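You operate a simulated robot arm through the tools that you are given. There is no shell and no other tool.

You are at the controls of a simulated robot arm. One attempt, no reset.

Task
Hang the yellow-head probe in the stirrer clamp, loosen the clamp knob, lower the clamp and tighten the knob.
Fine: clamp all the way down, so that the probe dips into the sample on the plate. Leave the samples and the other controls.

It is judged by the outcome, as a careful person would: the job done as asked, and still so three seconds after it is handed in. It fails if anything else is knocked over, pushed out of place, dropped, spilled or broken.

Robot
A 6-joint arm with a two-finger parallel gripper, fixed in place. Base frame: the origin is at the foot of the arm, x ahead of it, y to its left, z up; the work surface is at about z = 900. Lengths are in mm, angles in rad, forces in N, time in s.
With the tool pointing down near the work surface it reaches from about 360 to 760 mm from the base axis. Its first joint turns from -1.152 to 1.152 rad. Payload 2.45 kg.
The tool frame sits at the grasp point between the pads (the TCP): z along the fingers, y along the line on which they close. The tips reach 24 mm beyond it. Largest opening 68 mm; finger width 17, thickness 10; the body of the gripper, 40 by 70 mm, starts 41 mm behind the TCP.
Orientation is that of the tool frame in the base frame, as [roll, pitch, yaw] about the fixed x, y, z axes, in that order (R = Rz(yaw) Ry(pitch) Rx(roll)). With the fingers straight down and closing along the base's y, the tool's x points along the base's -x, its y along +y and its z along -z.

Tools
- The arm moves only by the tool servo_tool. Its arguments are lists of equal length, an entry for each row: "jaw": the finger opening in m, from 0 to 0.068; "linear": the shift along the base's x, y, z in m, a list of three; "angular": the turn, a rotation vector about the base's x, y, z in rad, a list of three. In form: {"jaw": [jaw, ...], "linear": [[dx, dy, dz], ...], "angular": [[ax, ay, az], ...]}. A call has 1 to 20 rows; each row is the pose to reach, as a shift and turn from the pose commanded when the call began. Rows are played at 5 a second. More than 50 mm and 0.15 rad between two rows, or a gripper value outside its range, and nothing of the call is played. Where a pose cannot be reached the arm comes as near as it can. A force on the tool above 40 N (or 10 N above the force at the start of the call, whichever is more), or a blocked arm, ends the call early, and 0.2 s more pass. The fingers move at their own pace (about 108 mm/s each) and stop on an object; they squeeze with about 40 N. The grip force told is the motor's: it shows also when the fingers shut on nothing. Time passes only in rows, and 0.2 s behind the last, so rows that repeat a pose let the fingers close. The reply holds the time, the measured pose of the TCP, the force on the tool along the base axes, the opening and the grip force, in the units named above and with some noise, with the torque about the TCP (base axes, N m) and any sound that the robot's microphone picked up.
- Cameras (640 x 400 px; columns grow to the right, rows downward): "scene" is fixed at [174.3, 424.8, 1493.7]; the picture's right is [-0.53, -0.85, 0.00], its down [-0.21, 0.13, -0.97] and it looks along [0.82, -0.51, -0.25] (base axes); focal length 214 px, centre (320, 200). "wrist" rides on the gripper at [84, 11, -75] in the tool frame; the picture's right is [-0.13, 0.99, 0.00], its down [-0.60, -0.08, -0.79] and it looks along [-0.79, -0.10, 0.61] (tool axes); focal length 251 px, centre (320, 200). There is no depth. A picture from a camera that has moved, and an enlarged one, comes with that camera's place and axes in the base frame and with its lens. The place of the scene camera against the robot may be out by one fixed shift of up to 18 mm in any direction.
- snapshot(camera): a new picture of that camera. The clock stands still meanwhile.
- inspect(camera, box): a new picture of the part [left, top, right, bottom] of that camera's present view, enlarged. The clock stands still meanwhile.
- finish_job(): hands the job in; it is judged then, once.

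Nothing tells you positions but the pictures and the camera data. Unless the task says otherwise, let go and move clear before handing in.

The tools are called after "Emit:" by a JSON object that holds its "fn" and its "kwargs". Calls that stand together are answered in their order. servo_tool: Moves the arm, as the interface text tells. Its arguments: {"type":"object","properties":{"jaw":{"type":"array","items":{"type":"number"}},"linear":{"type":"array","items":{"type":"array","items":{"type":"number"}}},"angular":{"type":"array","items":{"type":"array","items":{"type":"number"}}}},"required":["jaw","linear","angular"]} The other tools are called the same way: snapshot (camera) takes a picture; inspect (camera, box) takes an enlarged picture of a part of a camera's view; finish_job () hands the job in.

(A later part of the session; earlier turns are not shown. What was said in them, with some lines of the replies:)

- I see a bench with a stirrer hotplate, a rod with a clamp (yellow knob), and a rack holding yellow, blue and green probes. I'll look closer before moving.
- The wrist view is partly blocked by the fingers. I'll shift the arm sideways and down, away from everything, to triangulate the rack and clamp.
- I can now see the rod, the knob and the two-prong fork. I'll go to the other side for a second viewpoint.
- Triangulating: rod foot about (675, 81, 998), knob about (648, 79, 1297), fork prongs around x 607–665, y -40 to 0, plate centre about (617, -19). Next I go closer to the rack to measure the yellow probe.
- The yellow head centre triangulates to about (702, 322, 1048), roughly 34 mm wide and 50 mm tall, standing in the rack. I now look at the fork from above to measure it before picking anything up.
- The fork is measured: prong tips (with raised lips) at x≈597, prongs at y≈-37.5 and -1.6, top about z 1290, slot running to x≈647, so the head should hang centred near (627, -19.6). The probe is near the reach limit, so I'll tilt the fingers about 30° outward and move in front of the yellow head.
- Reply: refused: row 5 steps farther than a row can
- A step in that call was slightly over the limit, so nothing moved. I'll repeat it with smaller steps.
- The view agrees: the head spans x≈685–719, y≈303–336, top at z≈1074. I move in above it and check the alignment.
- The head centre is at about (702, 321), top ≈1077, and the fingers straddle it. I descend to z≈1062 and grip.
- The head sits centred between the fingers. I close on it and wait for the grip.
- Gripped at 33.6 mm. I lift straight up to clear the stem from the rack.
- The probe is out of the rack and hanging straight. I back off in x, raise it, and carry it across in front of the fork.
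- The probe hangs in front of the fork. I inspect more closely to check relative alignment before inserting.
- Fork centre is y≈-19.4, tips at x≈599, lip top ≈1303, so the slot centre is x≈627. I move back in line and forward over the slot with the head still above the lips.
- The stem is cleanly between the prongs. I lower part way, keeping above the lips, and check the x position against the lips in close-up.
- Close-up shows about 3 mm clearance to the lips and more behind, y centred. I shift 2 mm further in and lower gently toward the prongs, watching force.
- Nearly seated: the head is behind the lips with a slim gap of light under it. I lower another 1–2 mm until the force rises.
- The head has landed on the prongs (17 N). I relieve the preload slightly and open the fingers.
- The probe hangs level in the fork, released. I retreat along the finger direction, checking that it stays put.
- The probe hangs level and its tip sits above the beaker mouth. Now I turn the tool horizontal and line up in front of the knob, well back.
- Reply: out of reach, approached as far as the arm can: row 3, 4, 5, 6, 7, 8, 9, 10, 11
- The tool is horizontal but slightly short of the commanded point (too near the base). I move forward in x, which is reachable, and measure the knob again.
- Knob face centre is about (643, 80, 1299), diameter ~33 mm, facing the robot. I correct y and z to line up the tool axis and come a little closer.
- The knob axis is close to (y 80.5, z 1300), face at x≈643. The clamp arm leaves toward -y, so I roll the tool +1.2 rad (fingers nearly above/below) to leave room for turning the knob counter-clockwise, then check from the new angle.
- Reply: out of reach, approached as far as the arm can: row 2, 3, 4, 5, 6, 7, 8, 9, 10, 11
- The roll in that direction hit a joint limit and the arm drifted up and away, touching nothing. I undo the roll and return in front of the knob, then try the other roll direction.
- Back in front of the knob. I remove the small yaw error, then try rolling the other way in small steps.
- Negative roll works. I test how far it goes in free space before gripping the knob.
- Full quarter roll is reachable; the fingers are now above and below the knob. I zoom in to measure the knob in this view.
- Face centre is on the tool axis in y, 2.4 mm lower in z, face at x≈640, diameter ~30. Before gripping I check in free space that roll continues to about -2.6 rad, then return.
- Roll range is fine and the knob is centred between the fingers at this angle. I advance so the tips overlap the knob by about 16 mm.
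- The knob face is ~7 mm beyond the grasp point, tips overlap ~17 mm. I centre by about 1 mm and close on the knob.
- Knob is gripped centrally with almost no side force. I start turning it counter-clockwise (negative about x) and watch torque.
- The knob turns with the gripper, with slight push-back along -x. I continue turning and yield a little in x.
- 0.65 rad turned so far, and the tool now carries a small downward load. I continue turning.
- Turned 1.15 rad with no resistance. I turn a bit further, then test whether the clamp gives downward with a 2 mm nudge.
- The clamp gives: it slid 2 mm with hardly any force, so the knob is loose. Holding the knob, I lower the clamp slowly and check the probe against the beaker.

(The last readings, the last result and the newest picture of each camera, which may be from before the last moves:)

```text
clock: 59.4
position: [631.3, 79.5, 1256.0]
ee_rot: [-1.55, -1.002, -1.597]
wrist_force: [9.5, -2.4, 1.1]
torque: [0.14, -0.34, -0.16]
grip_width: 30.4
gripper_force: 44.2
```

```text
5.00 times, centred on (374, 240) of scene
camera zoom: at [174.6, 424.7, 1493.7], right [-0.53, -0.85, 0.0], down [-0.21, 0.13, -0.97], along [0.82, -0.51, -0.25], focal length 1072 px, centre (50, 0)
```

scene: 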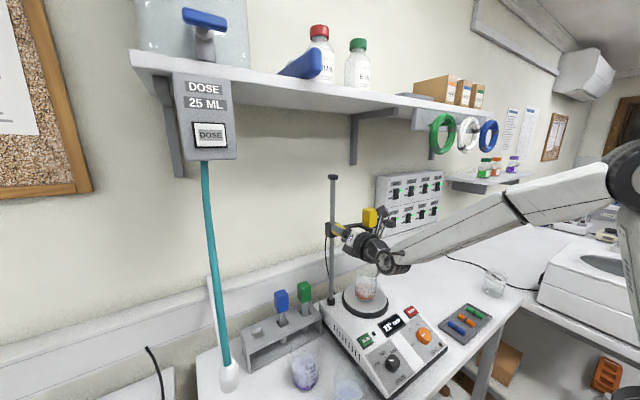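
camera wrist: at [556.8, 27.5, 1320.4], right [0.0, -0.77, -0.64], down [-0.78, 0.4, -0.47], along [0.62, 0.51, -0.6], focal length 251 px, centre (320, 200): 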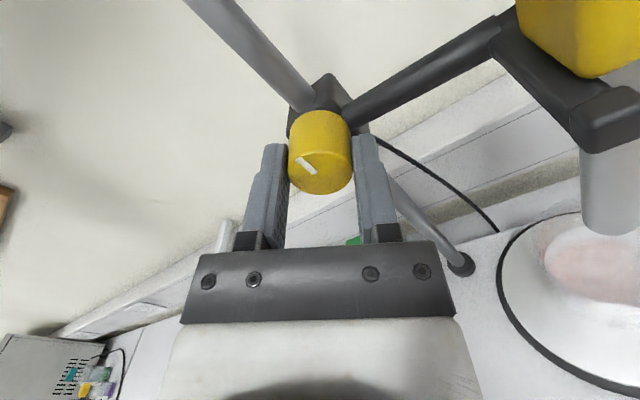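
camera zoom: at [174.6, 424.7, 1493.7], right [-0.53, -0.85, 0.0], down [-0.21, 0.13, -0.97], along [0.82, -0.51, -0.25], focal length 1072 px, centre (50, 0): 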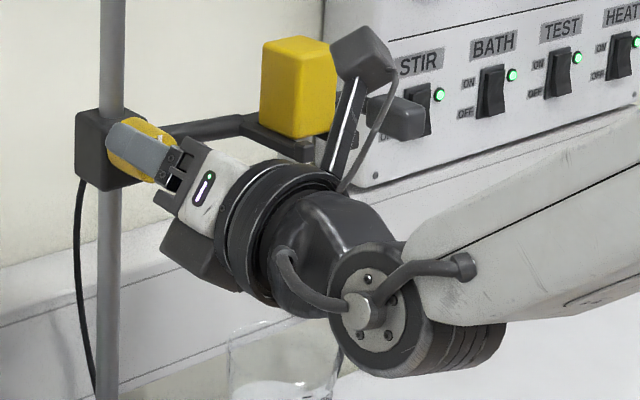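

It slides easily; 41 mm down. The geometry puts the stem over the beaker centre, so I continue lowering, in steps, and look for contact.

Emit:
{"fn": "servo_tool", "kwargs": {"jaw": [0.02, 0.02, 0.02, 0.02, 0.02, 0.02, 0.02], "linear": [[0, 0, -0.004], [0, 0, -0.01], [0, 0, -0.016], [0, 0, -0.022], [0, 0, -0.027], [0, 0, -0.03], [0, 0, -0.03]], "angular": [[0, 0, 0], [0, 0, 0], [0, 0, 0], [0, 0, 0], [0, 0, 0], [0, 0, 0], [0, 0, 0]]}}

Emit:
{"fn": "snapshot", "kwargs": {"camera": "wrist"}}

Emit:
{"fn": "snapshot", "kwargs": {"camera": "scene"}}

Emit:
{"fn": "inspect", "kwargs": {"camera": "wrist", "box": [440, 100, 640, 225]}}

```text
clock: 61.0
position: [631.4, 79.9, 1226.5]
ee_rot: [-1.552, -1.001, -1.596]
wrist_force: [-3.8, -2.8, 2.0]
torque: [0.13, -0.17, -0.03]
grip_width: 30.5
gripper_force: 43.9
```

```text
taken
camera wrist: at [556.9, 27.5, 1290.9], right [0.0, -0.77, -0.64], down [-0.79, 0.4, -0.47], along [0.62, 0.51, -0.6], focal length 251 px, centre (320, 200)
```

wrist: 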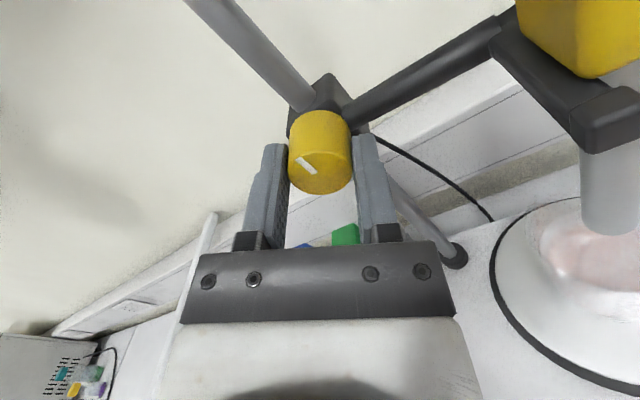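

```text
taken
```

scene: 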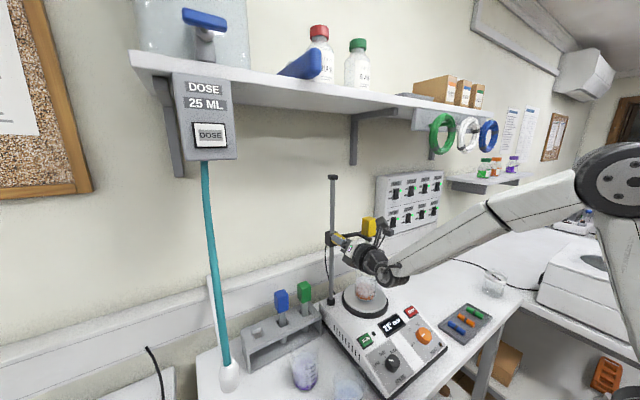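

```text
3.20 times, centred on (540, 162) of wrist
camera zoom: at [556.9, 27.5, 1290.9], right [0.0, -0.77, -0.64], down [-0.79, 0.4, -0.47], along [0.62, 0.51, -0.6], focal length 805 px, centre (-384, 320)
```

zoom: 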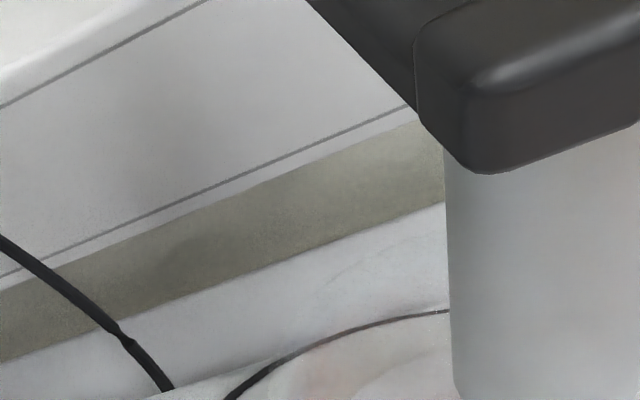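

I check the stem tip versus the beaker mouth in the scene camera.

Emit:
{"fn": "inspect", "kwargs": {"camera": "scene", "box": [330, 240, 410, 320]}}

Emit:
{"fn": "inspect", "kwargs": {"camera": "wrist", "box": [480, 160, 640, 360]}}

```text
5.00 times, centred on (370, 280) of scene
camera zoom: at [174.1, 424.7, 1493.8], right [-0.53, -0.85, 0.0], down [-0.21, 0.13, -0.97], along [0.82, -0.51, -0.25], focal length 1072 px, centre (70, -200)
```

zoom: 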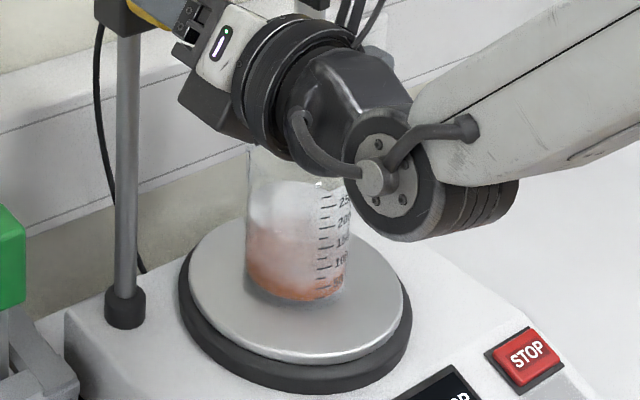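

```text
2.00 times, centred on (560, 260) of wrist
camera zoom: at [556.9, 27.5, 1290.9], right [0.0, -0.77, -0.64], down [-0.79, 0.4, -0.47], along [0.62, 0.51, -0.6], focal length 503 px, centre (-160, 80)
```

zoom: 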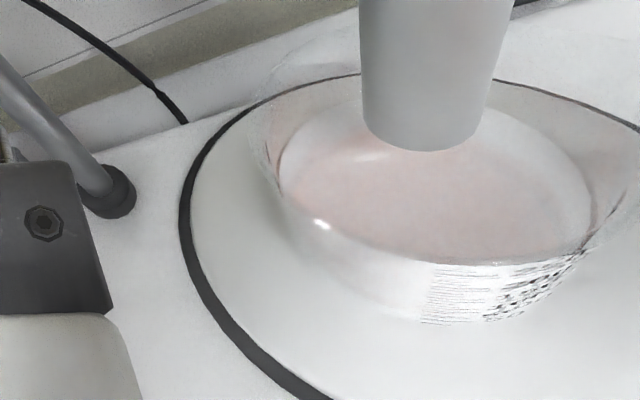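

The wrist view shows the stem descending into the beaker close to its centre. I keep lowering.

Emit:
{"fn": "servo_tool", "kwargs": {"jaw": [0.02, 0.02, 0.02, 0.02, 0.02, 0.02, 0.02], "linear": [[0, 0, -0.004], [0, 0, -0.009], [0, 0, -0.014], [0, 0, -0.019], [0, 0, -0.023], [0, 0, -0.025], [0, 0, -0.025]], "angular": [[0, 0, 0], [0, 0, 0], [0, 0, 0], [0, 0, 0], [0, 0, 0], [0, 0, 0], [0, 0, 0]]}}

Emit:
{"fn": "inspect", "kwargs": {"camera": "wrist", "box": [440, 100, 640, 300]}}

Emit:
{"fn": "snapshot", "kwargs": {"camera": "scene"}}

```text
clock: 62.6
position: [631.5, 79.2, 1202.1]
ee_rot: [-1.548, -1.003, -1.595]
wrist_force: [-9.0, -1.5, 0.7]
torque: [0.15, -0.29, -0.15]
grip_width: 30.2
gripper_force: 44.3
```

```text
2.00 times, centred on (540, 200) of wrist
camera zoom: at [556.9, 27.4, 1265.3], right [0.0, -0.77, -0.64], down [-0.78, 0.4, -0.47], along [0.62, 0.51, -0.6], focal length 503 px, centre (-120, 200)
```

zoom: 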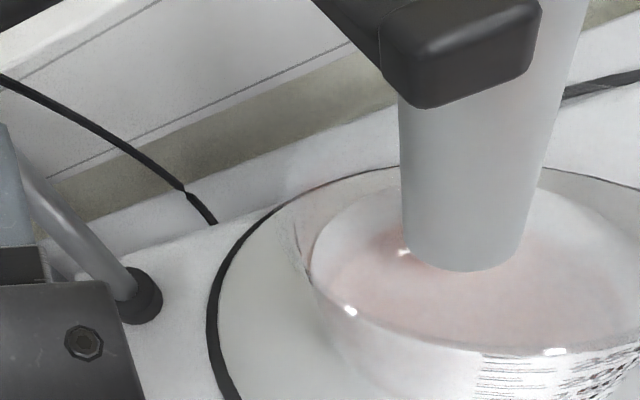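

```text
taken
```

scene: 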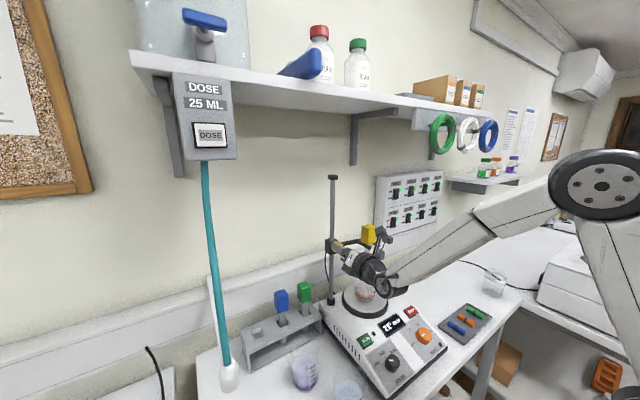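

The stem is well inside the beaker mouth, not touching. I lower further in smaller increments.

Emit:
{"fn": "servo_tool", "kwargs": {"jaw": [0.02, 0.02, 0.02, 0.02, 0.02, 0.02, 0.02], "linear": [[0, 0, -0.004], [0, 0, -0.008], [0, 0, -0.012], [0, 0, -0.016], [0, 0, -0.02], [0, 0, -0.022], [0, 0, -0.022]], "angular": [[0, 0, 0], [0, 0, 0], [0, 0, 0], [0, 0, 0], [0, 0, 0], [0, 0, 0], [0, 0, 0]]}}

Emit:
{"fn": "inspect", "kwargs": {"camera": "wrist", "box": [440, 100, 640, 300]}}

Emit:
{"fn": "inspect", "kwargs": {"camera": "scene", "box": [310, 220, 438, 300]}}

```text
clock: 64.2
position: [632.4, 80.2, 1179.2]
ee_rot: [-1.548, -1.002, -1.596]
wrist_force: [-4.0, -1.0, 0.8]
torque: [0.12, -0.03, 0.04]
grip_width: 30.4
gripper_force: 43.9
```

```text
2.00 times, centred on (540, 200) of wrist
camera zoom: at [556.9, 27.4, 1243.6], right [0.0, -0.77, -0.64], down [-0.78, 0.4, -0.47], along [0.62, 0.51, -0.6], focal length 503 px, centre (-120, 200)
```

zoom: 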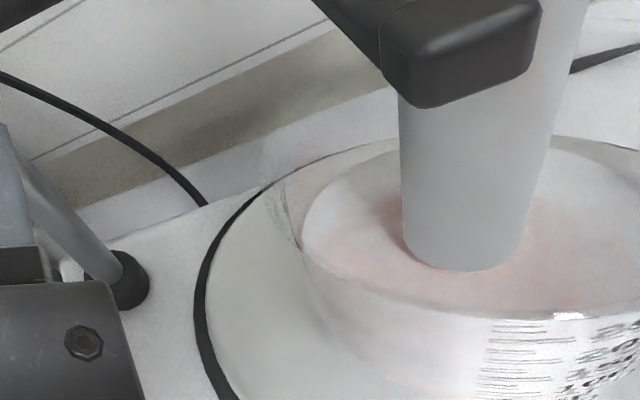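

```text
5.00 times, centred on (374, 260) of scene
camera zoom: at [174.1, 424.8, 1493.8], right [-0.53, -0.85, 0.0], down [-0.21, 0.13, -0.97], along [0.82, -0.51, -0.25], focal length 1072 px, centre (50, -100)
```

zoom: 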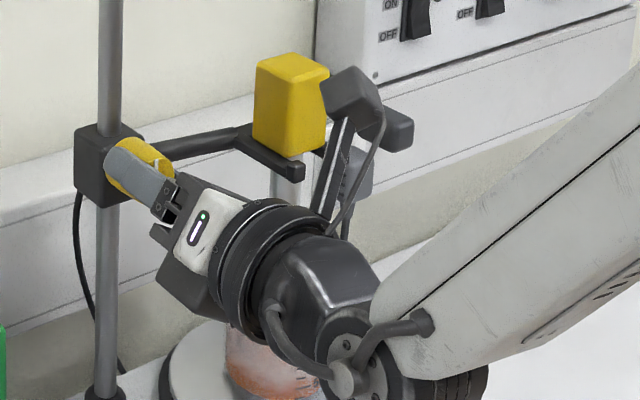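

The tip is right at the liquid. I continue in 12 mm steps and watch for the end stop.

Emit:
{"fn": "servo_tool", "kwargs": {"jaw": [0.02, 0.02, 0.02, 0.02, 0.02, 0.02], "linear": [[0, 0, -0.003], [0, 0, -0.006], [0, 0, -0.009], [0, 0, -0.012], [0, 0, -0.014], [0, 0, -0.014]], "angular": [[0, 0, 0], [0, 0, 0], [0, 0, 0], [0, 0, 0], [0, 0, 0], [0, 0, 0]]}}

Emit:
{"fn": "inspect", "kwargs": {"camera": "wrist", "box": [440, 100, 640, 300]}}

Emit:
{"fn": "inspect", "kwargs": {"camera": "scene", "box": [310, 220, 438, 300]}}

```text
clock: 65.6
position: [632.2, 81.3, 1165.0]
ee_rot: [-1.552, -1.0, -1.598]
wrist_force: [6.4, 3.5, 0.8]
torque: [0.11, 0.12, 0.23]
grip_width: 30.5
gripper_force: 44.5
```

```text
2.00 times, centred on (540, 200) of wrist
camera zoom: at [556.8, 27.7, 1229.4], right [0.0, -0.77, -0.64], down [-0.78, 0.4, -0.47], along [0.62, 0.5, -0.6], focal length 503 px, centre (-120, 200)
```

zoom: 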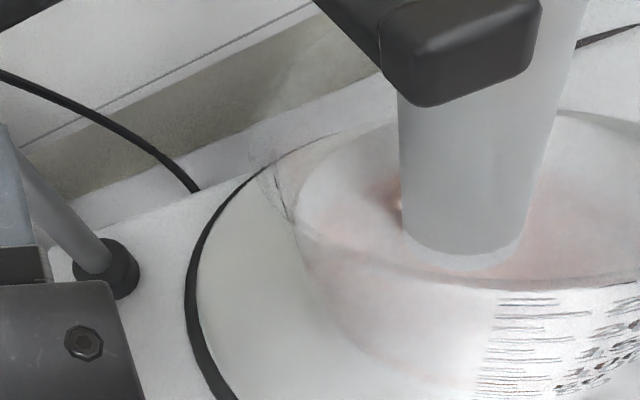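

```text
5.00 times, centred on (374, 260) of scene
camera zoom: at [174.5, 424.9, 1493.7], right [-0.53, -0.85, 0.0], down [-0.21, 0.13, -0.97], along [0.82, -0.51, -0.25], focal length 1072 px, centre (50, -100)
```

zoom: 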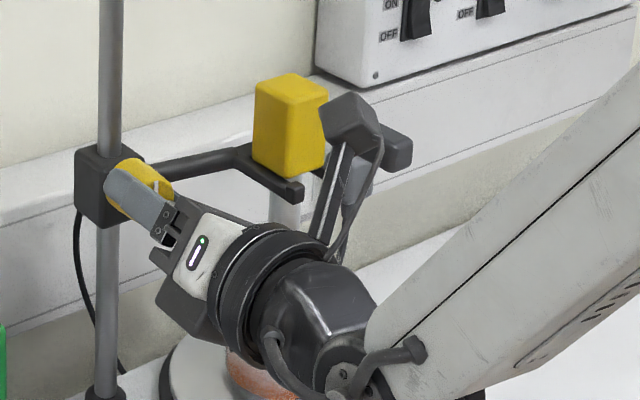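

The tip is in the liquid; still no end stop. I keep going down slowly.

Emit:
{"fn": "servo_tool", "kwargs": {"jaw": [0.02, 0.02, 0.02, 0.02, 0.02, 0.02, 0.02], "linear": [[0, 0, -0.002], [0, 0, -0.004], [0, 0, -0.006], [0, 0, -0.008], [0, 0, -0.01], [0, 0, -0.012], [0, 0, -0.012]], "angular": [[0, 0, 0], [0, 0, 0], [0, 0, 0], [0, 0, 0], [0, 0, 0], [0, 0, 0], [0, 0, 0]]}}

Emit:
{"fn": "inspect", "kwargs": {"camera": "wrist", "box": [440, 60, 640, 260]}}

Emit:
{"fn": "inspect", "kwargs": {"camera": "scene", "box": [310, 220, 438, 300]}}

```text
clock: 67.2
position: [631.5, 79.9, 1157.4]
ee_rot: [-1.527, -0.999, -1.622]
wrist_force: [-11.1, -5.9, 31.6]
torque: [0.09, -0.14, 0.19]
grip_width: 30.6
gripper_force: 44.2
```

```text
2.00 times, centred on (540, 160) of wrist
camera zoom: at [555.7, 28.0, 1220.8], right [0.01, -0.76, -0.64], down [-0.78, 0.4, -0.49], along [0.63, 0.5, -0.59], focal length 503 px, centre (-120, 280)
```

zoom: 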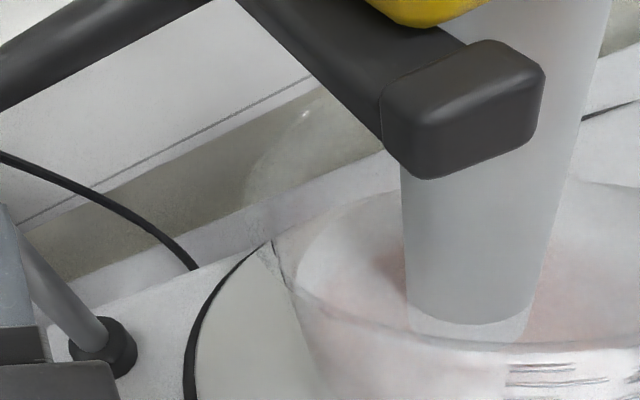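

```text
5.00 times, centred on (374, 260) of scene
camera zoom: at [173.2, 424.5, 1494.0], right [-0.53, -0.85, 0.0], down [-0.21, 0.13, -0.97], along [0.82, -0.51, -0.25], focal length 1072 px, centre (50, -100)
```

zoom: 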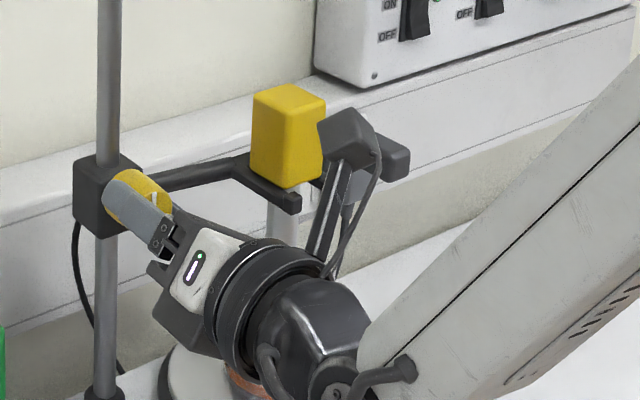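

The end stop is reached: 32 N upward at about 140 mm of travel, probe still seated and dipping in the liquid. I ease most of the preload, then tighten by turning back clockwise.

Emit:
{"fn": "servo_tool", "kwargs": {"jaw": [0.02, 0.02, 0.02], "linear": [[0, 0, 0.0015], [0, 0, 0.003], [0, 0, 0.003]], "angular": [[0, 0, 0], [0, 0, 0], [0, 0, 0]]}}

Emit:
{"fn": "snapshot", "kwargs": {"camera": "wrist"}}

Emit:
{"fn": "inspect", "kwargs": {"camera": "scene", "box": [345, 230, 385, 270]}}

```text
clock: 68.0
position: [632.0, 79.4, 1158.7]
ee_rot: [-1.537, -1.001, -1.614]
wrist_force: [-6.0, -3.6, 20.3]
torque: [0.13, -1.22, -0.61]
grip_width: 30.6
gripper_force: 44.0
```

```text
taken
camera wrist: at [556.2, 28.0, 1221.5], right [0.0, -0.77, -0.64], down [-0.78, 0.4, -0.48], along [0.63, 0.5, -0.6], focal length 251 px, centre (320, 200)
```

wrist: 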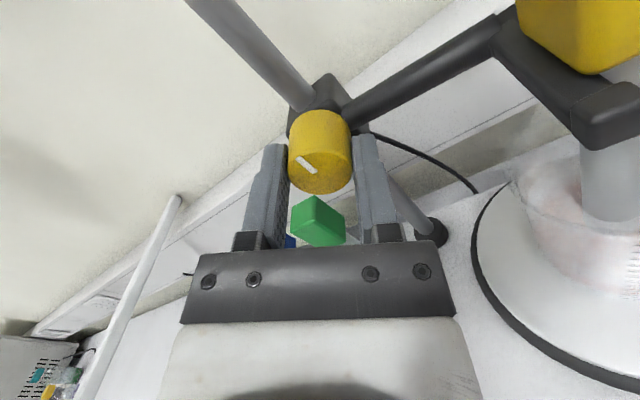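

```text
10.00 times, centred on (365, 250) of scene
camera zoom: at [173.6, 424.6, 1493.9], right [-0.53, -0.85, 0.0], down [-0.21, 0.13, -0.97], along [0.82, -0.51, -0.25], focal length 2145 px, centre (-130, -300)
```

zoom: 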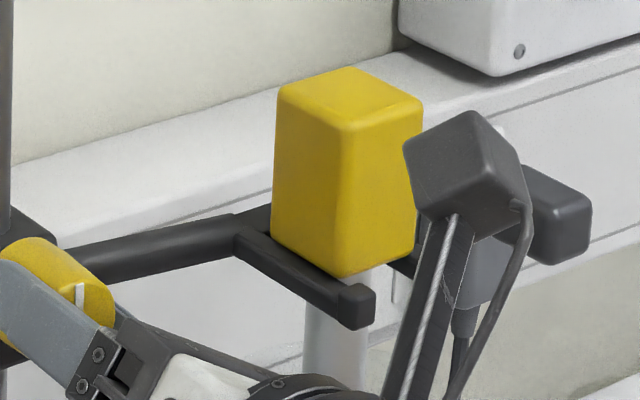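

Some preload remains (20 N). I ease another 1.5 mm, then begin tightening clockwise.

Emit:
{"fn": "servo_tool", "kwargs": {"jaw": [0.02, 0.02, 0.02], "linear": [[0, 0, 0.0008], [0, 0, 0.0015], [0, 0, 0.0015]], "angular": [[0, 0, 0], [0, 0, 0], [0, 0, 0]]}}

Emit:
{"fn": "servo_tool", "kwargs": {"jaw": [0.02, 0.02, 0.02, 0.02, 0.02, 0.02, 0.02, 0.02], "linear": [[0, 0, 0], [0, 0, 0], [0, 0, 0], [0, 0, 0], [0, 0, 0], [0, 0, 0], [0, 0, 0], [0, 0, 0]], "angular": [[0.09, 0, 0], [0.18, 0, 0], [0.27, 0, 0], [0.36, 0, 0], [0.45, 0, 0], [0.54, 0, 0], [0.6, 0, 0], [0.6, 0, 0]]}}

Emit:
{"fn": "snapshot", "kwargs": {"camera": "wrist"}}

Emit:
{"fn": "inspect", "kwargs": {"camera": "scene", "box": [310, 220, 438, 300]}}

```text
clock: 68.8
position: [632.4, 79.3, 1158.2]
ee_rot: [-1.547, -1.001, -1.606]
wrist_force: [0.3, -2.7, 14.4]
torque: [0.15, -1.19, -0.51]
grip_width: 30.5
gripper_force: 44.2
```

```text
clock: 70.6
position: [631.8, 80.0, 1159.5]
ee_rot: [-1.566, -0.401, -1.584]
wrist_force: [10.5, 4.7, 10.6]
torque: [-0.01, -0.24, -0.03]
grip_width: 30.7
gripper_force: 43.7
```

```text
taken
camera wrist: at [556.9, 0.9, 1180.6], right [0.0, -0.27, -0.96], down [-0.79, 0.6, -0.17], along [0.62, 0.76, -0.21], focal length 251 px, centre (320, 200)
```

wrist: 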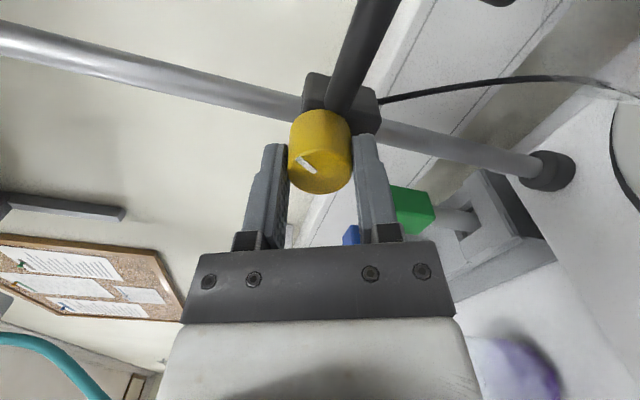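

```text
5.00 times, centred on (374, 260) of scene
camera zoom: at [174.4, 425.0, 1493.7], right [-0.53, -0.85, 0.0], down [-0.21, 0.13, -0.97], along [0.82, -0.51, -0.25], focal length 1072 px, centre (50, -100)
```

zoom: 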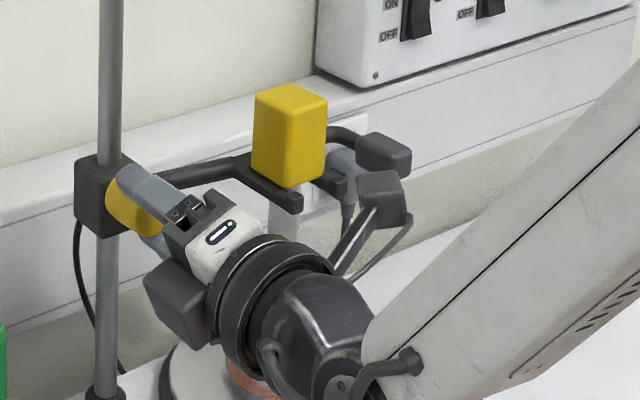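

Tightening proceeds. I continue clockwise toward the original mark position, watching clearance and torque.

Emit:
{"fn": "servo_tool", "kwargs": {"jaw": [0.02, 0.02, 0.02, 0.02, 0.02, 0.02, 0.02], "linear": [[-0.0003, 0, 0], [-0.0003, 0, 0], [-0.0003, 0, 0], [-0.0003, 0, 0], [-0.0003, 0, 0], [-0.0003, 0, 0], [-0.0003, 0, 0]], "angular": [[0.09, 0, 0], [0.18, 0, 0], [0.27, 0, 0], [0.36, 0, 0], [0.45, 0, 0], [0.54, 0, 0], [0.54, 0, 0]]}}

Emit:
{"fn": "snapshot", "kwargs": {"camera": "wrist"}}

Emit:
{"fn": "inspect", "kwargs": {"camera": "scene", "box": [310, 220, 438, 300]}}

```text
clock: 72.2
position: [631.9, 80.1, 1158.9]
ee_rot: [-1.573, 0.139, -1.583]
wrist_force: [5.5, 9.0, 8.0]
torque: [-0.02, -0.34, 0.57]
grip_width: 30.4
gripper_force: 44.3
```

```text
taken
camera wrist: at [556.9, 0.8, 1136.2], right [0.0, 0.27, -0.96], down [-0.79, 0.6, 0.16], along [0.62, 0.76, 0.21], focal length 251 px, centre (320, 200)
```

wrist: 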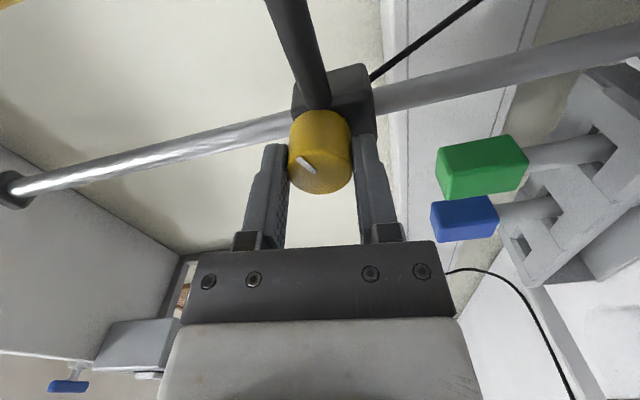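

```text
5.00 times, centred on (374, 260) of scene
camera zoom: at [174.3, 425.1, 1493.6], right [-0.53, -0.85, 0.0], down [-0.21, 0.13, -0.97], along [0.82, -0.51, -0.25], focal length 1072 px, centre (50, -100)
```

zoom: 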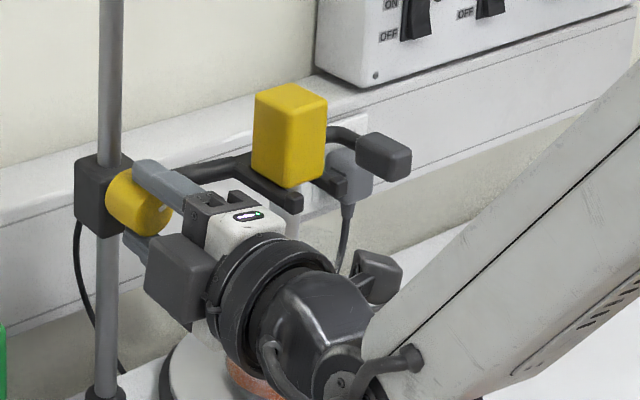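

Another 0.45 rad remains to the original position. I continue, with a small y relief.

Emit:
{"fn": "servo_tool", "kwargs": {"jaw": [0.02, 0.02, 0.02, 0.02, 0.02, 0.02, 0.02], "linear": [[-0.0003, 0.0004, 0], [-0.0003, 0.0004, 0], [-0.0003, 0.0004, 0], [-0.0003, 0.0004, 0], [-0.0003, 0.0004, 0], [-0.0003, 0.0004, 0], [-0.0003, 0.0004, 0]], "angular": [[0.08, 0, 0], [0.16, 0, 0], [0.24, 0, 0], [0.32, 0, 0], [0.4, 0, 0], [0.44, 0, 0], [0.44, 0, 0]]}}

Emit:
{"fn": "snapshot", "kwargs": {"camera": "wrist"}}

Emit:
{"fn": "inspect", "kwargs": {"camera": "scene", "box": [310, 220, 438, 300]}}

```text
clock: 73.8
position: [631.6, 80.3, 1159.5]
ee_rot: [-1.579, 0.579, -1.585]
wrist_force: [6.4, 2.9, 11.8]
torque: [-0.16, 0.14, -0.48]
grip_width: 30.6
gripper_force: 44.6
```

```text
taken
camera wrist: at [556.8, 18.1, 1103.9], right [0.0, 0.65, -0.76], down [-0.79, 0.47, 0.4], along [0.62, 0.6, 0.51], focal length 251 px, centre (320, 200)
```

wrist: 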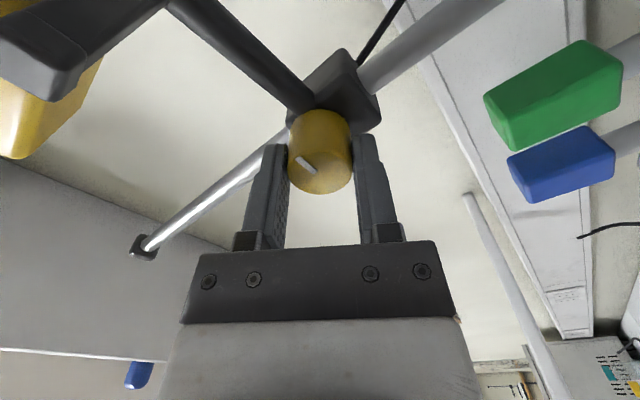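

```text
5.00 times, centred on (374, 260) of scene
camera zoom: at [174.3, 424.9, 1493.7], right [-0.53, -0.85, 0.0], down [-0.21, 0.13, -0.97], along [0.82, -0.51, -0.25], focal length 1072 px, centre (50, -100)
```

zoom: 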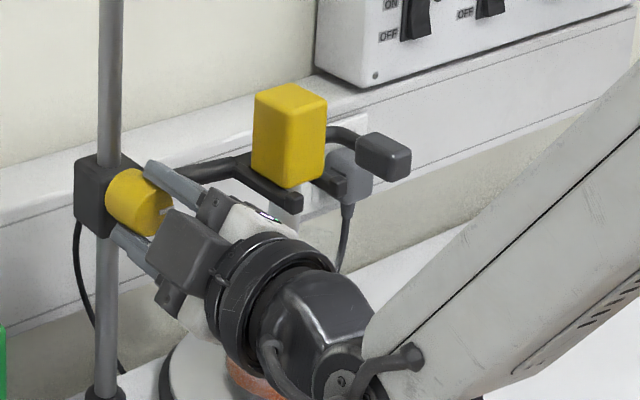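

The knob is back at its original angle and torque is starting to rise. I snug it a little further to be sure it is tight.

Emit:
{"fn": "servo_tool", "kwargs": {"jaw": [0.02, 0.02, 0.02, 0.02], "linear": [[0, 0, 0], [0, 0, 0], [0, 0, 0], [0, 0, 0]], "angular": [[0.04, 0, 0], [0.08, 0, 0], [0.1, 0, 0], [0.1, 0, 0]]}}

Emit:
{"fn": "inspect", "kwargs": {"camera": "wrist", "box": [240, 80, 400, 210]}}

```text
clock: 74.8
position: [632.3, 79.1, 1157.8]
ee_rot: [-1.581, 0.679, -1.588]
wrist_force: [-0.6, -3.4, 11.4]
torque: [-0.87, -0.41, 0.15]
grip_width: 30.4
gripper_force: 43.6
```

```text
3.08 times, centred on (320, 145) of wrist
camera zoom: at [556.6, 23.1, 1097.4], right [0.0, 0.72, -0.69], down [-0.78, 0.43, 0.45], along [0.62, 0.54, 0.57], focal length 774 px, centre (320, 369)
```

zoom: 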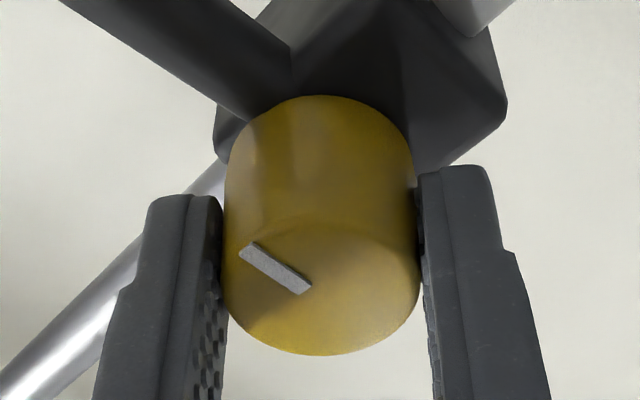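

Torque is now 0.87 N·m against the turn, so the knob is tight. A quick lock test: a gentle 3 mm upward pull should meet resistance.

Emit:
{"fn": "servo_tool", "kwargs": {"jaw": [0.02, 0.02, 0.02], "linear": [[0, 0, 0.0015], [0, 0, 0.003], [0, 0, 0.003]], "angular": [[0, 0, 0], [0, 0, 0], [0, 0, 0]]}}

Emit:
{"fn": "inspect", "kwargs": {"camera": "scene", "box": [310, 220, 438, 300]}}

```text
clock: 75.6
position: [632.3, 80.1, 1159.1]
ee_rot: [-1.595, 0.676, -1.596]
wrist_force: [13.1, -10.1, -9.2]
torque: [-0.44, 0.22, 0.01]
grip_width: 30.8
gripper_force: 44.0
```

```text
5.00 times, centred on (374, 260) of scene
camera zoom: at [175.0, 424.5, 1493.7], right [-0.53, -0.85, 0.0], down [-0.21, 0.13, -0.97], along [0.82, -0.51, -0.25], focal length 1072 px, centre (50, -100)
```

zoom: 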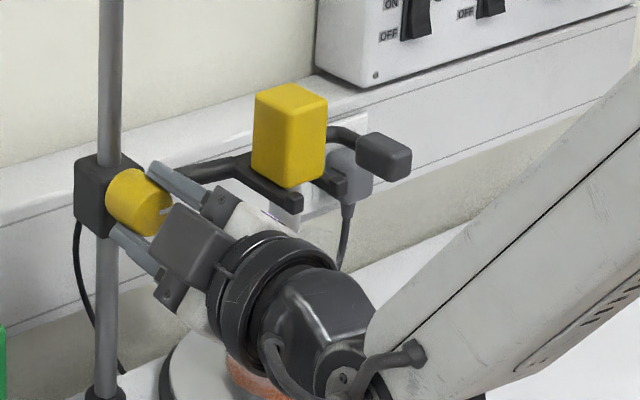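

It holds (9 N pull, no movement), so the clamp is locked at the bottom. I remove the load, open the fingers, and back straight away from the knob.

Emit:
{"fn": "servo_tool", "kwargs": {"jaw": [0.02, 0.02, 0.03, 0.042, 0.054, 0.054], "linear": [[0, 0, -0.0008], [0, 0, -0.0013], [0, 0, -0.0013], [0, 0, -0.0013], [0, 0, -0.0013], [0, 0, -0.0013]], "angular": [[0, 0, 0], [0, 0, 0], [0, 0, 0], [0, 0, 0], [0, 0, 0], [0, 0, 0]]}}

Emit:
{"fn": "snapshot", "kwargs": {"camera": "wrist"}}

```text
clock: 77.0
position: [631.6, 79.9, 1159.6]
ee_rot: [-1.584, 0.677, -1.587]
wrist_force: [-0.3, 0.6, 0.2]
torque: [0.01, -0.02, -0.01]
grip_width: 53.9
gripper_force: 0.0
```

```text
taken
camera wrist: at [556.5, 23.7, 1099.0], right [0.0, 0.72, -0.69], down [-0.79, 0.43, 0.45], along [0.62, 0.54, 0.57], focal length 251 px, centre (320, 200)
```

wrist: 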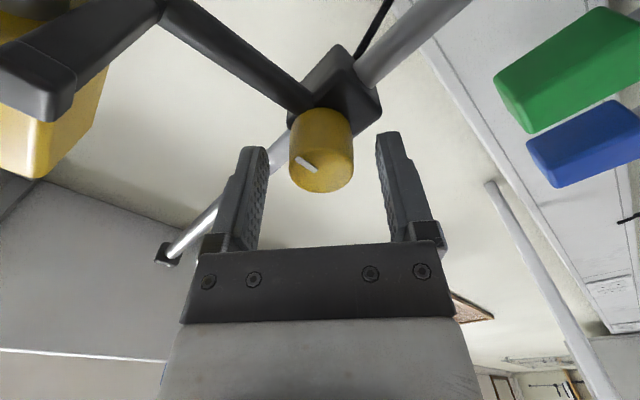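

Released with zero load. I back out along -x and then rise clear.

Emit:
{"fn": "servo_tool", "kwargs": {"jaw": [0.054, 0.054, 0.054, 0.054, 0.054, 0.054, 0.054, 0.054, 0.054], "linear": [[-0.01, 0, 0], [-0.025, 0, 0], [-0.04, 0, 0.0], [-0.055, 0, 0.005], [-0.065, 0, 0.025], [-0.07, 0, 0.055], [-0.07, 0, 0.09], [-0.07, 0, 0.12], [-0.07, 0, 0.12]], "angular": [[0, 0, 0], [0, 0, 0], [0, 0, 0], [0, 0, 0], [0, 0, 0], [0, 0, 0], [0, 0, 0], [0, 0, 0], [0, 0, 0]]}}

Emit:
{"fn": "snapshot", "kwargs": {"camera": "wrist"}}

Emit:
{"fn": "snapshot", "kwargs": {"camera": "scene"}}

Emit:
{"fn": "inspect", "kwargs": {"camera": "scene", "box": [310, 220, 410, 300]}}

```text
clock: 79.0
position: [561.3, 80.0, 1280.0]
ee_rot: [-1.581, 0.68, -1.589]
wrist_force: [0.3, -0.2, -0.3]
torque: [0.01, 0.0, 0.01]
grip_width: 53.7
gripper_force: 0.0
```

```text
taken
camera wrist: at [486.0, 23.9, 1219.4], right [0.0, 0.72, -0.69], down [-0.78, 0.43, 0.45], along [0.62, 0.54, 0.57], focal length 251 px, centre (320, 200)
```

wrist: 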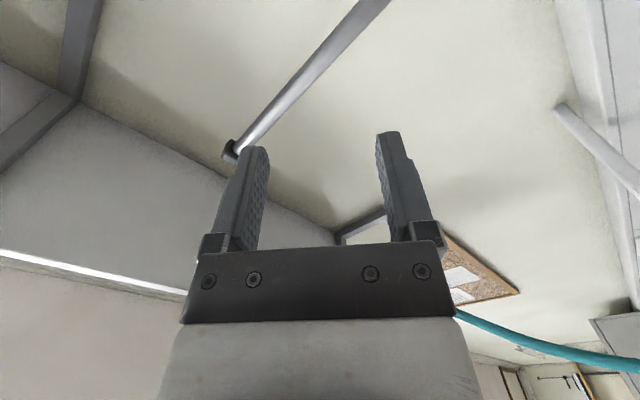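

```text
taken
```

scene: 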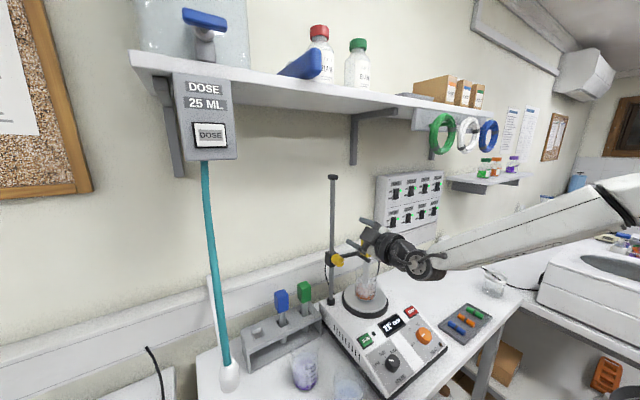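

```text
5.00 times, centred on (360, 260) of scene
camera zoom: at [174.3, 424.8, 1493.7], right [-0.53, -0.85, 0.0], down [-0.21, 0.13, -0.97], along [0.82, -0.51, -0.25], focal length 1072 px, centre (120, -100)
```

zoom: 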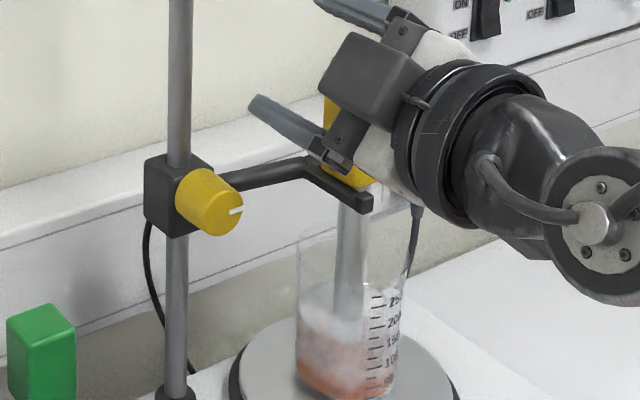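

The probe hangs in the fork and dips into the sample, and the clamp is locked low. I raise the arm further to get a clear final view.

Emit:
{"fn": "servo_tool", "kwargs": {"jaw": [0.054, 0.054, 0.054, 0.054, 0.054, 0.054], "linear": [[-0.005, 0, 0.03], [-0.01, -0.01, 0.06], [-0.01, -0.03, 0.09], [-0.01, -0.06, 0.11], [-0.01, -0.09, 0.12], [-0.01, -0.09, 0.12]], "angular": [[0, 0, 0], [0, 0, 0], [0, 0, 0], [0, 0, 0], [0, 0, 0], [0, 0, 0]]}}

Emit:
{"fn": "snapshot", "kwargs": {"camera": "scene"}}

Emit:
{"fn": "inspect", "kwargs": {"camera": "scene", "box": [310, 220, 410, 320]}}

Emit:
{"fn": "inspect", "kwargs": {"camera": "scene", "box": [345, 240, 385, 300]}}

```text
clock: 80.4
position: [555.6, 14.1, 1403.6]
ee_rot: [-1.585, 0.678, -1.593]
wrist_force: [-0.2, -0.3, 0.7]
torque: [0.01, 0.0, -0.01]
grip_width: 54.0
gripper_force: 0.1
out of reach, approached as far as the arm can: row 5, 6
```

```text
taken
```

scene: 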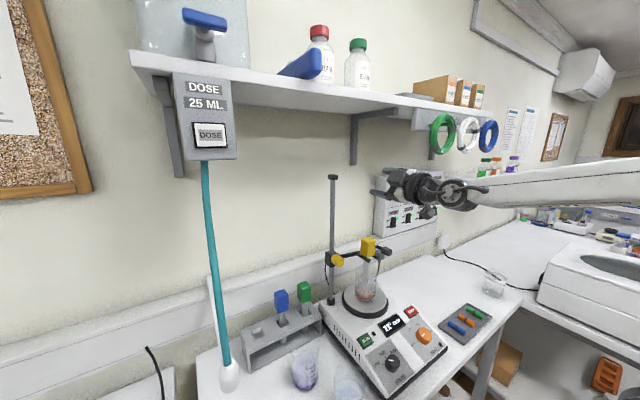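

```text
4.00 times, centred on (360, 270) of scene
camera zoom: at [174.3, 424.8, 1493.7], right [-0.53, -0.85, 0.0], down [-0.21, 0.13, -0.97], along [0.82, -0.51, -0.25], focal length 858 px, centre (160, -80)
```

zoom: 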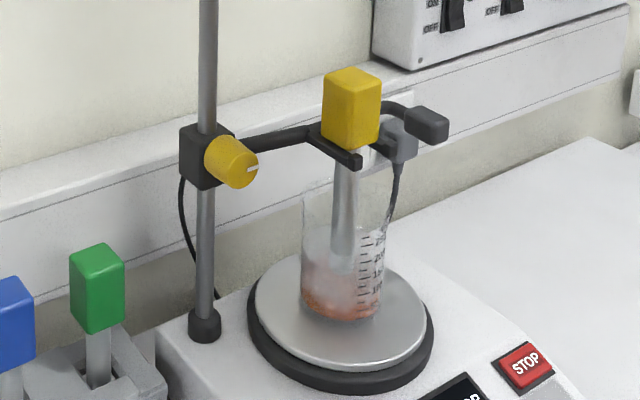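

```text
6.67 times, centred on (365, 270) of scene
camera zoom: at [174.3, 424.8, 1493.7], right [-0.53, -0.85, 0.0], down [-0.21, 0.13, -0.97], along [0.82, -0.51, -0.25], focal length 1430 px, centre (20, -267)
```

zoom: 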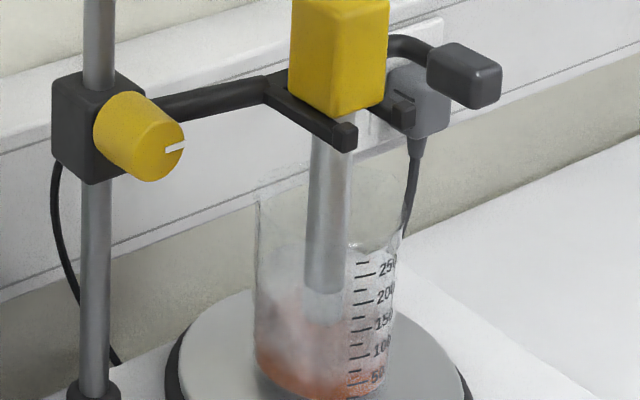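

Everything looks right: head seated, probe in the sample, knob mark back to its tight position. I check the stirrer's display and the other items before handing in.

Emit:
{"fn": "inspect", "kwargs": {"camera": "scene", "box": [340, 295, 460, 370]}}

Emit:
{"fn": "inspect", "kwargs": {"camera": "scene", "box": [220, 270, 380, 400]}}

Emit:
{"fn": "servo_tool", "kwargs": {"jaw": [0.054, 0.054, 0.054, 0.054, 0.054], "linear": [[0, 0, 0], [0, 0, 0], [0, 0, 0], [0, 0, 0], [0, 0, 0]], "angular": [[0, 0, 0], [0, 0, 0], [0, 0, 0], [0, 0, 0], [0, 0, 0]]}}

Emit:
{"fn": "inspect", "kwargs": {"camera": "scene", "box": [310, 220, 410, 320]}}

```text
5.33 times, centred on (400, 332) of scene
camera zoom: at [174.3, 424.8, 1493.7], right [-0.53, -0.85, 0.0], down [-0.21, 0.13, -0.97], along [0.82, -0.51, -0.25], focal length 1144 px, centre (-107, -507)
```

zoom: 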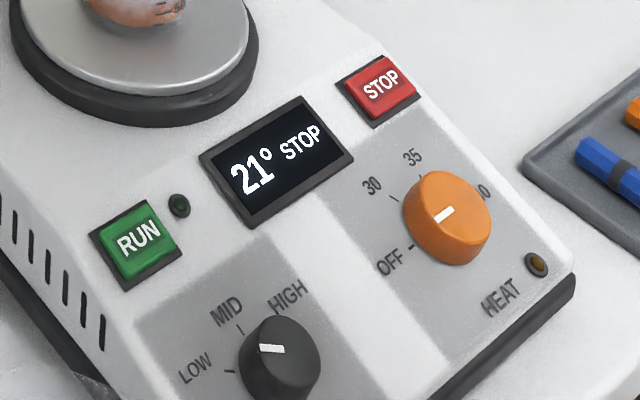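

```text
3.08 times, centred on (300, 335) of scene
camera zoom: at [174.3, 424.8, 1493.7], right [-0.53, -0.85, 0.0], down [-0.21, 0.13, -0.97], along [0.82, -0.51, -0.25], focal length 660 px, centre (382, -215)
```

zoom: 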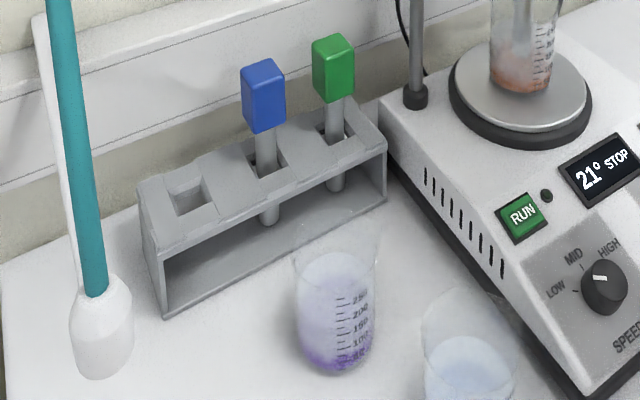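

```text
clock: 81.6
position: [555.2, 14.3, 1403.9]
ee_rot: [-1.586, 0.679, -1.593]
wrist_force: [-0.2, -0.7, -0.3]
torque: [-0.02, -0.02, 0.01]
grip_width: 54.4
gripper_force: 0.1
```

```text
4.00 times, centred on (360, 270) of scene
camera zoom: at [174.3, 424.8, 1493.7], right [-0.53, -0.85, 0.0], down [-0.21, 0.13, -0.97], along [0.82, -0.51, -0.25], focal length 858 px, centre (160, -80)
```

zoom: 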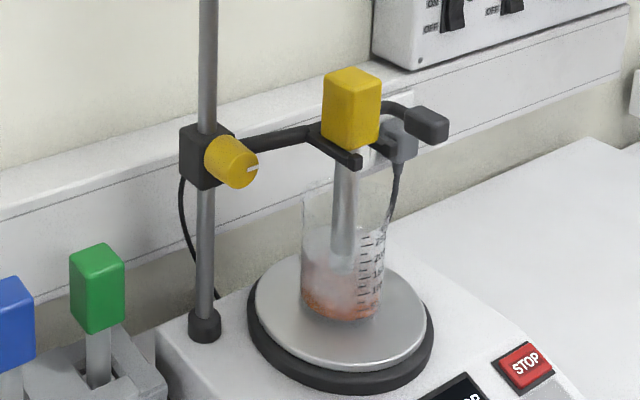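

The yellow-head probe hangs in the fork and dips into the sample. The clamp is at its end stop with the knob tight, the display reads 21°, and the other probes, samples and controls are undisturbed. The arm is clear, so I hand in.

Emit:
{"fn": "finish_job", "kwargs": {}}

```text
The job is handed in.
```

The yellow-head probe is hanging in the stirrer clamp with its tip in the sample on the plate, and I've handed the job in.

- **Clamp:** I turned the knob about 1.6 rad counter-clockwise to loosen it and lowered the clamp about 140 mm. It stopped there against about 32 N, which I took as the bottom of its travel.
- **Knob:** I turned it back clockwise to its original mark and a little further, until it resisted at about 0.9 N·m. A gentle upward pull of about 9 N then moved nothing.
- **Probe:** The head sits level behind the raised lips of the fork. The stem hangs near the middle of the beaker, and the tip looks to be about 10 mm into the liquid.
- **Rest of the bench:** The blue and green probes, the beakers and the stirrer controls look untouched in the final views. The display still says STOP and now also shows 21°; that reading appeared after I hung the probe.

While lining up on the knob, one wrist roll ran out of reach and the arm drifted up by about 13 cm. It touched nothing, and I brought it back and used the opposite roll.
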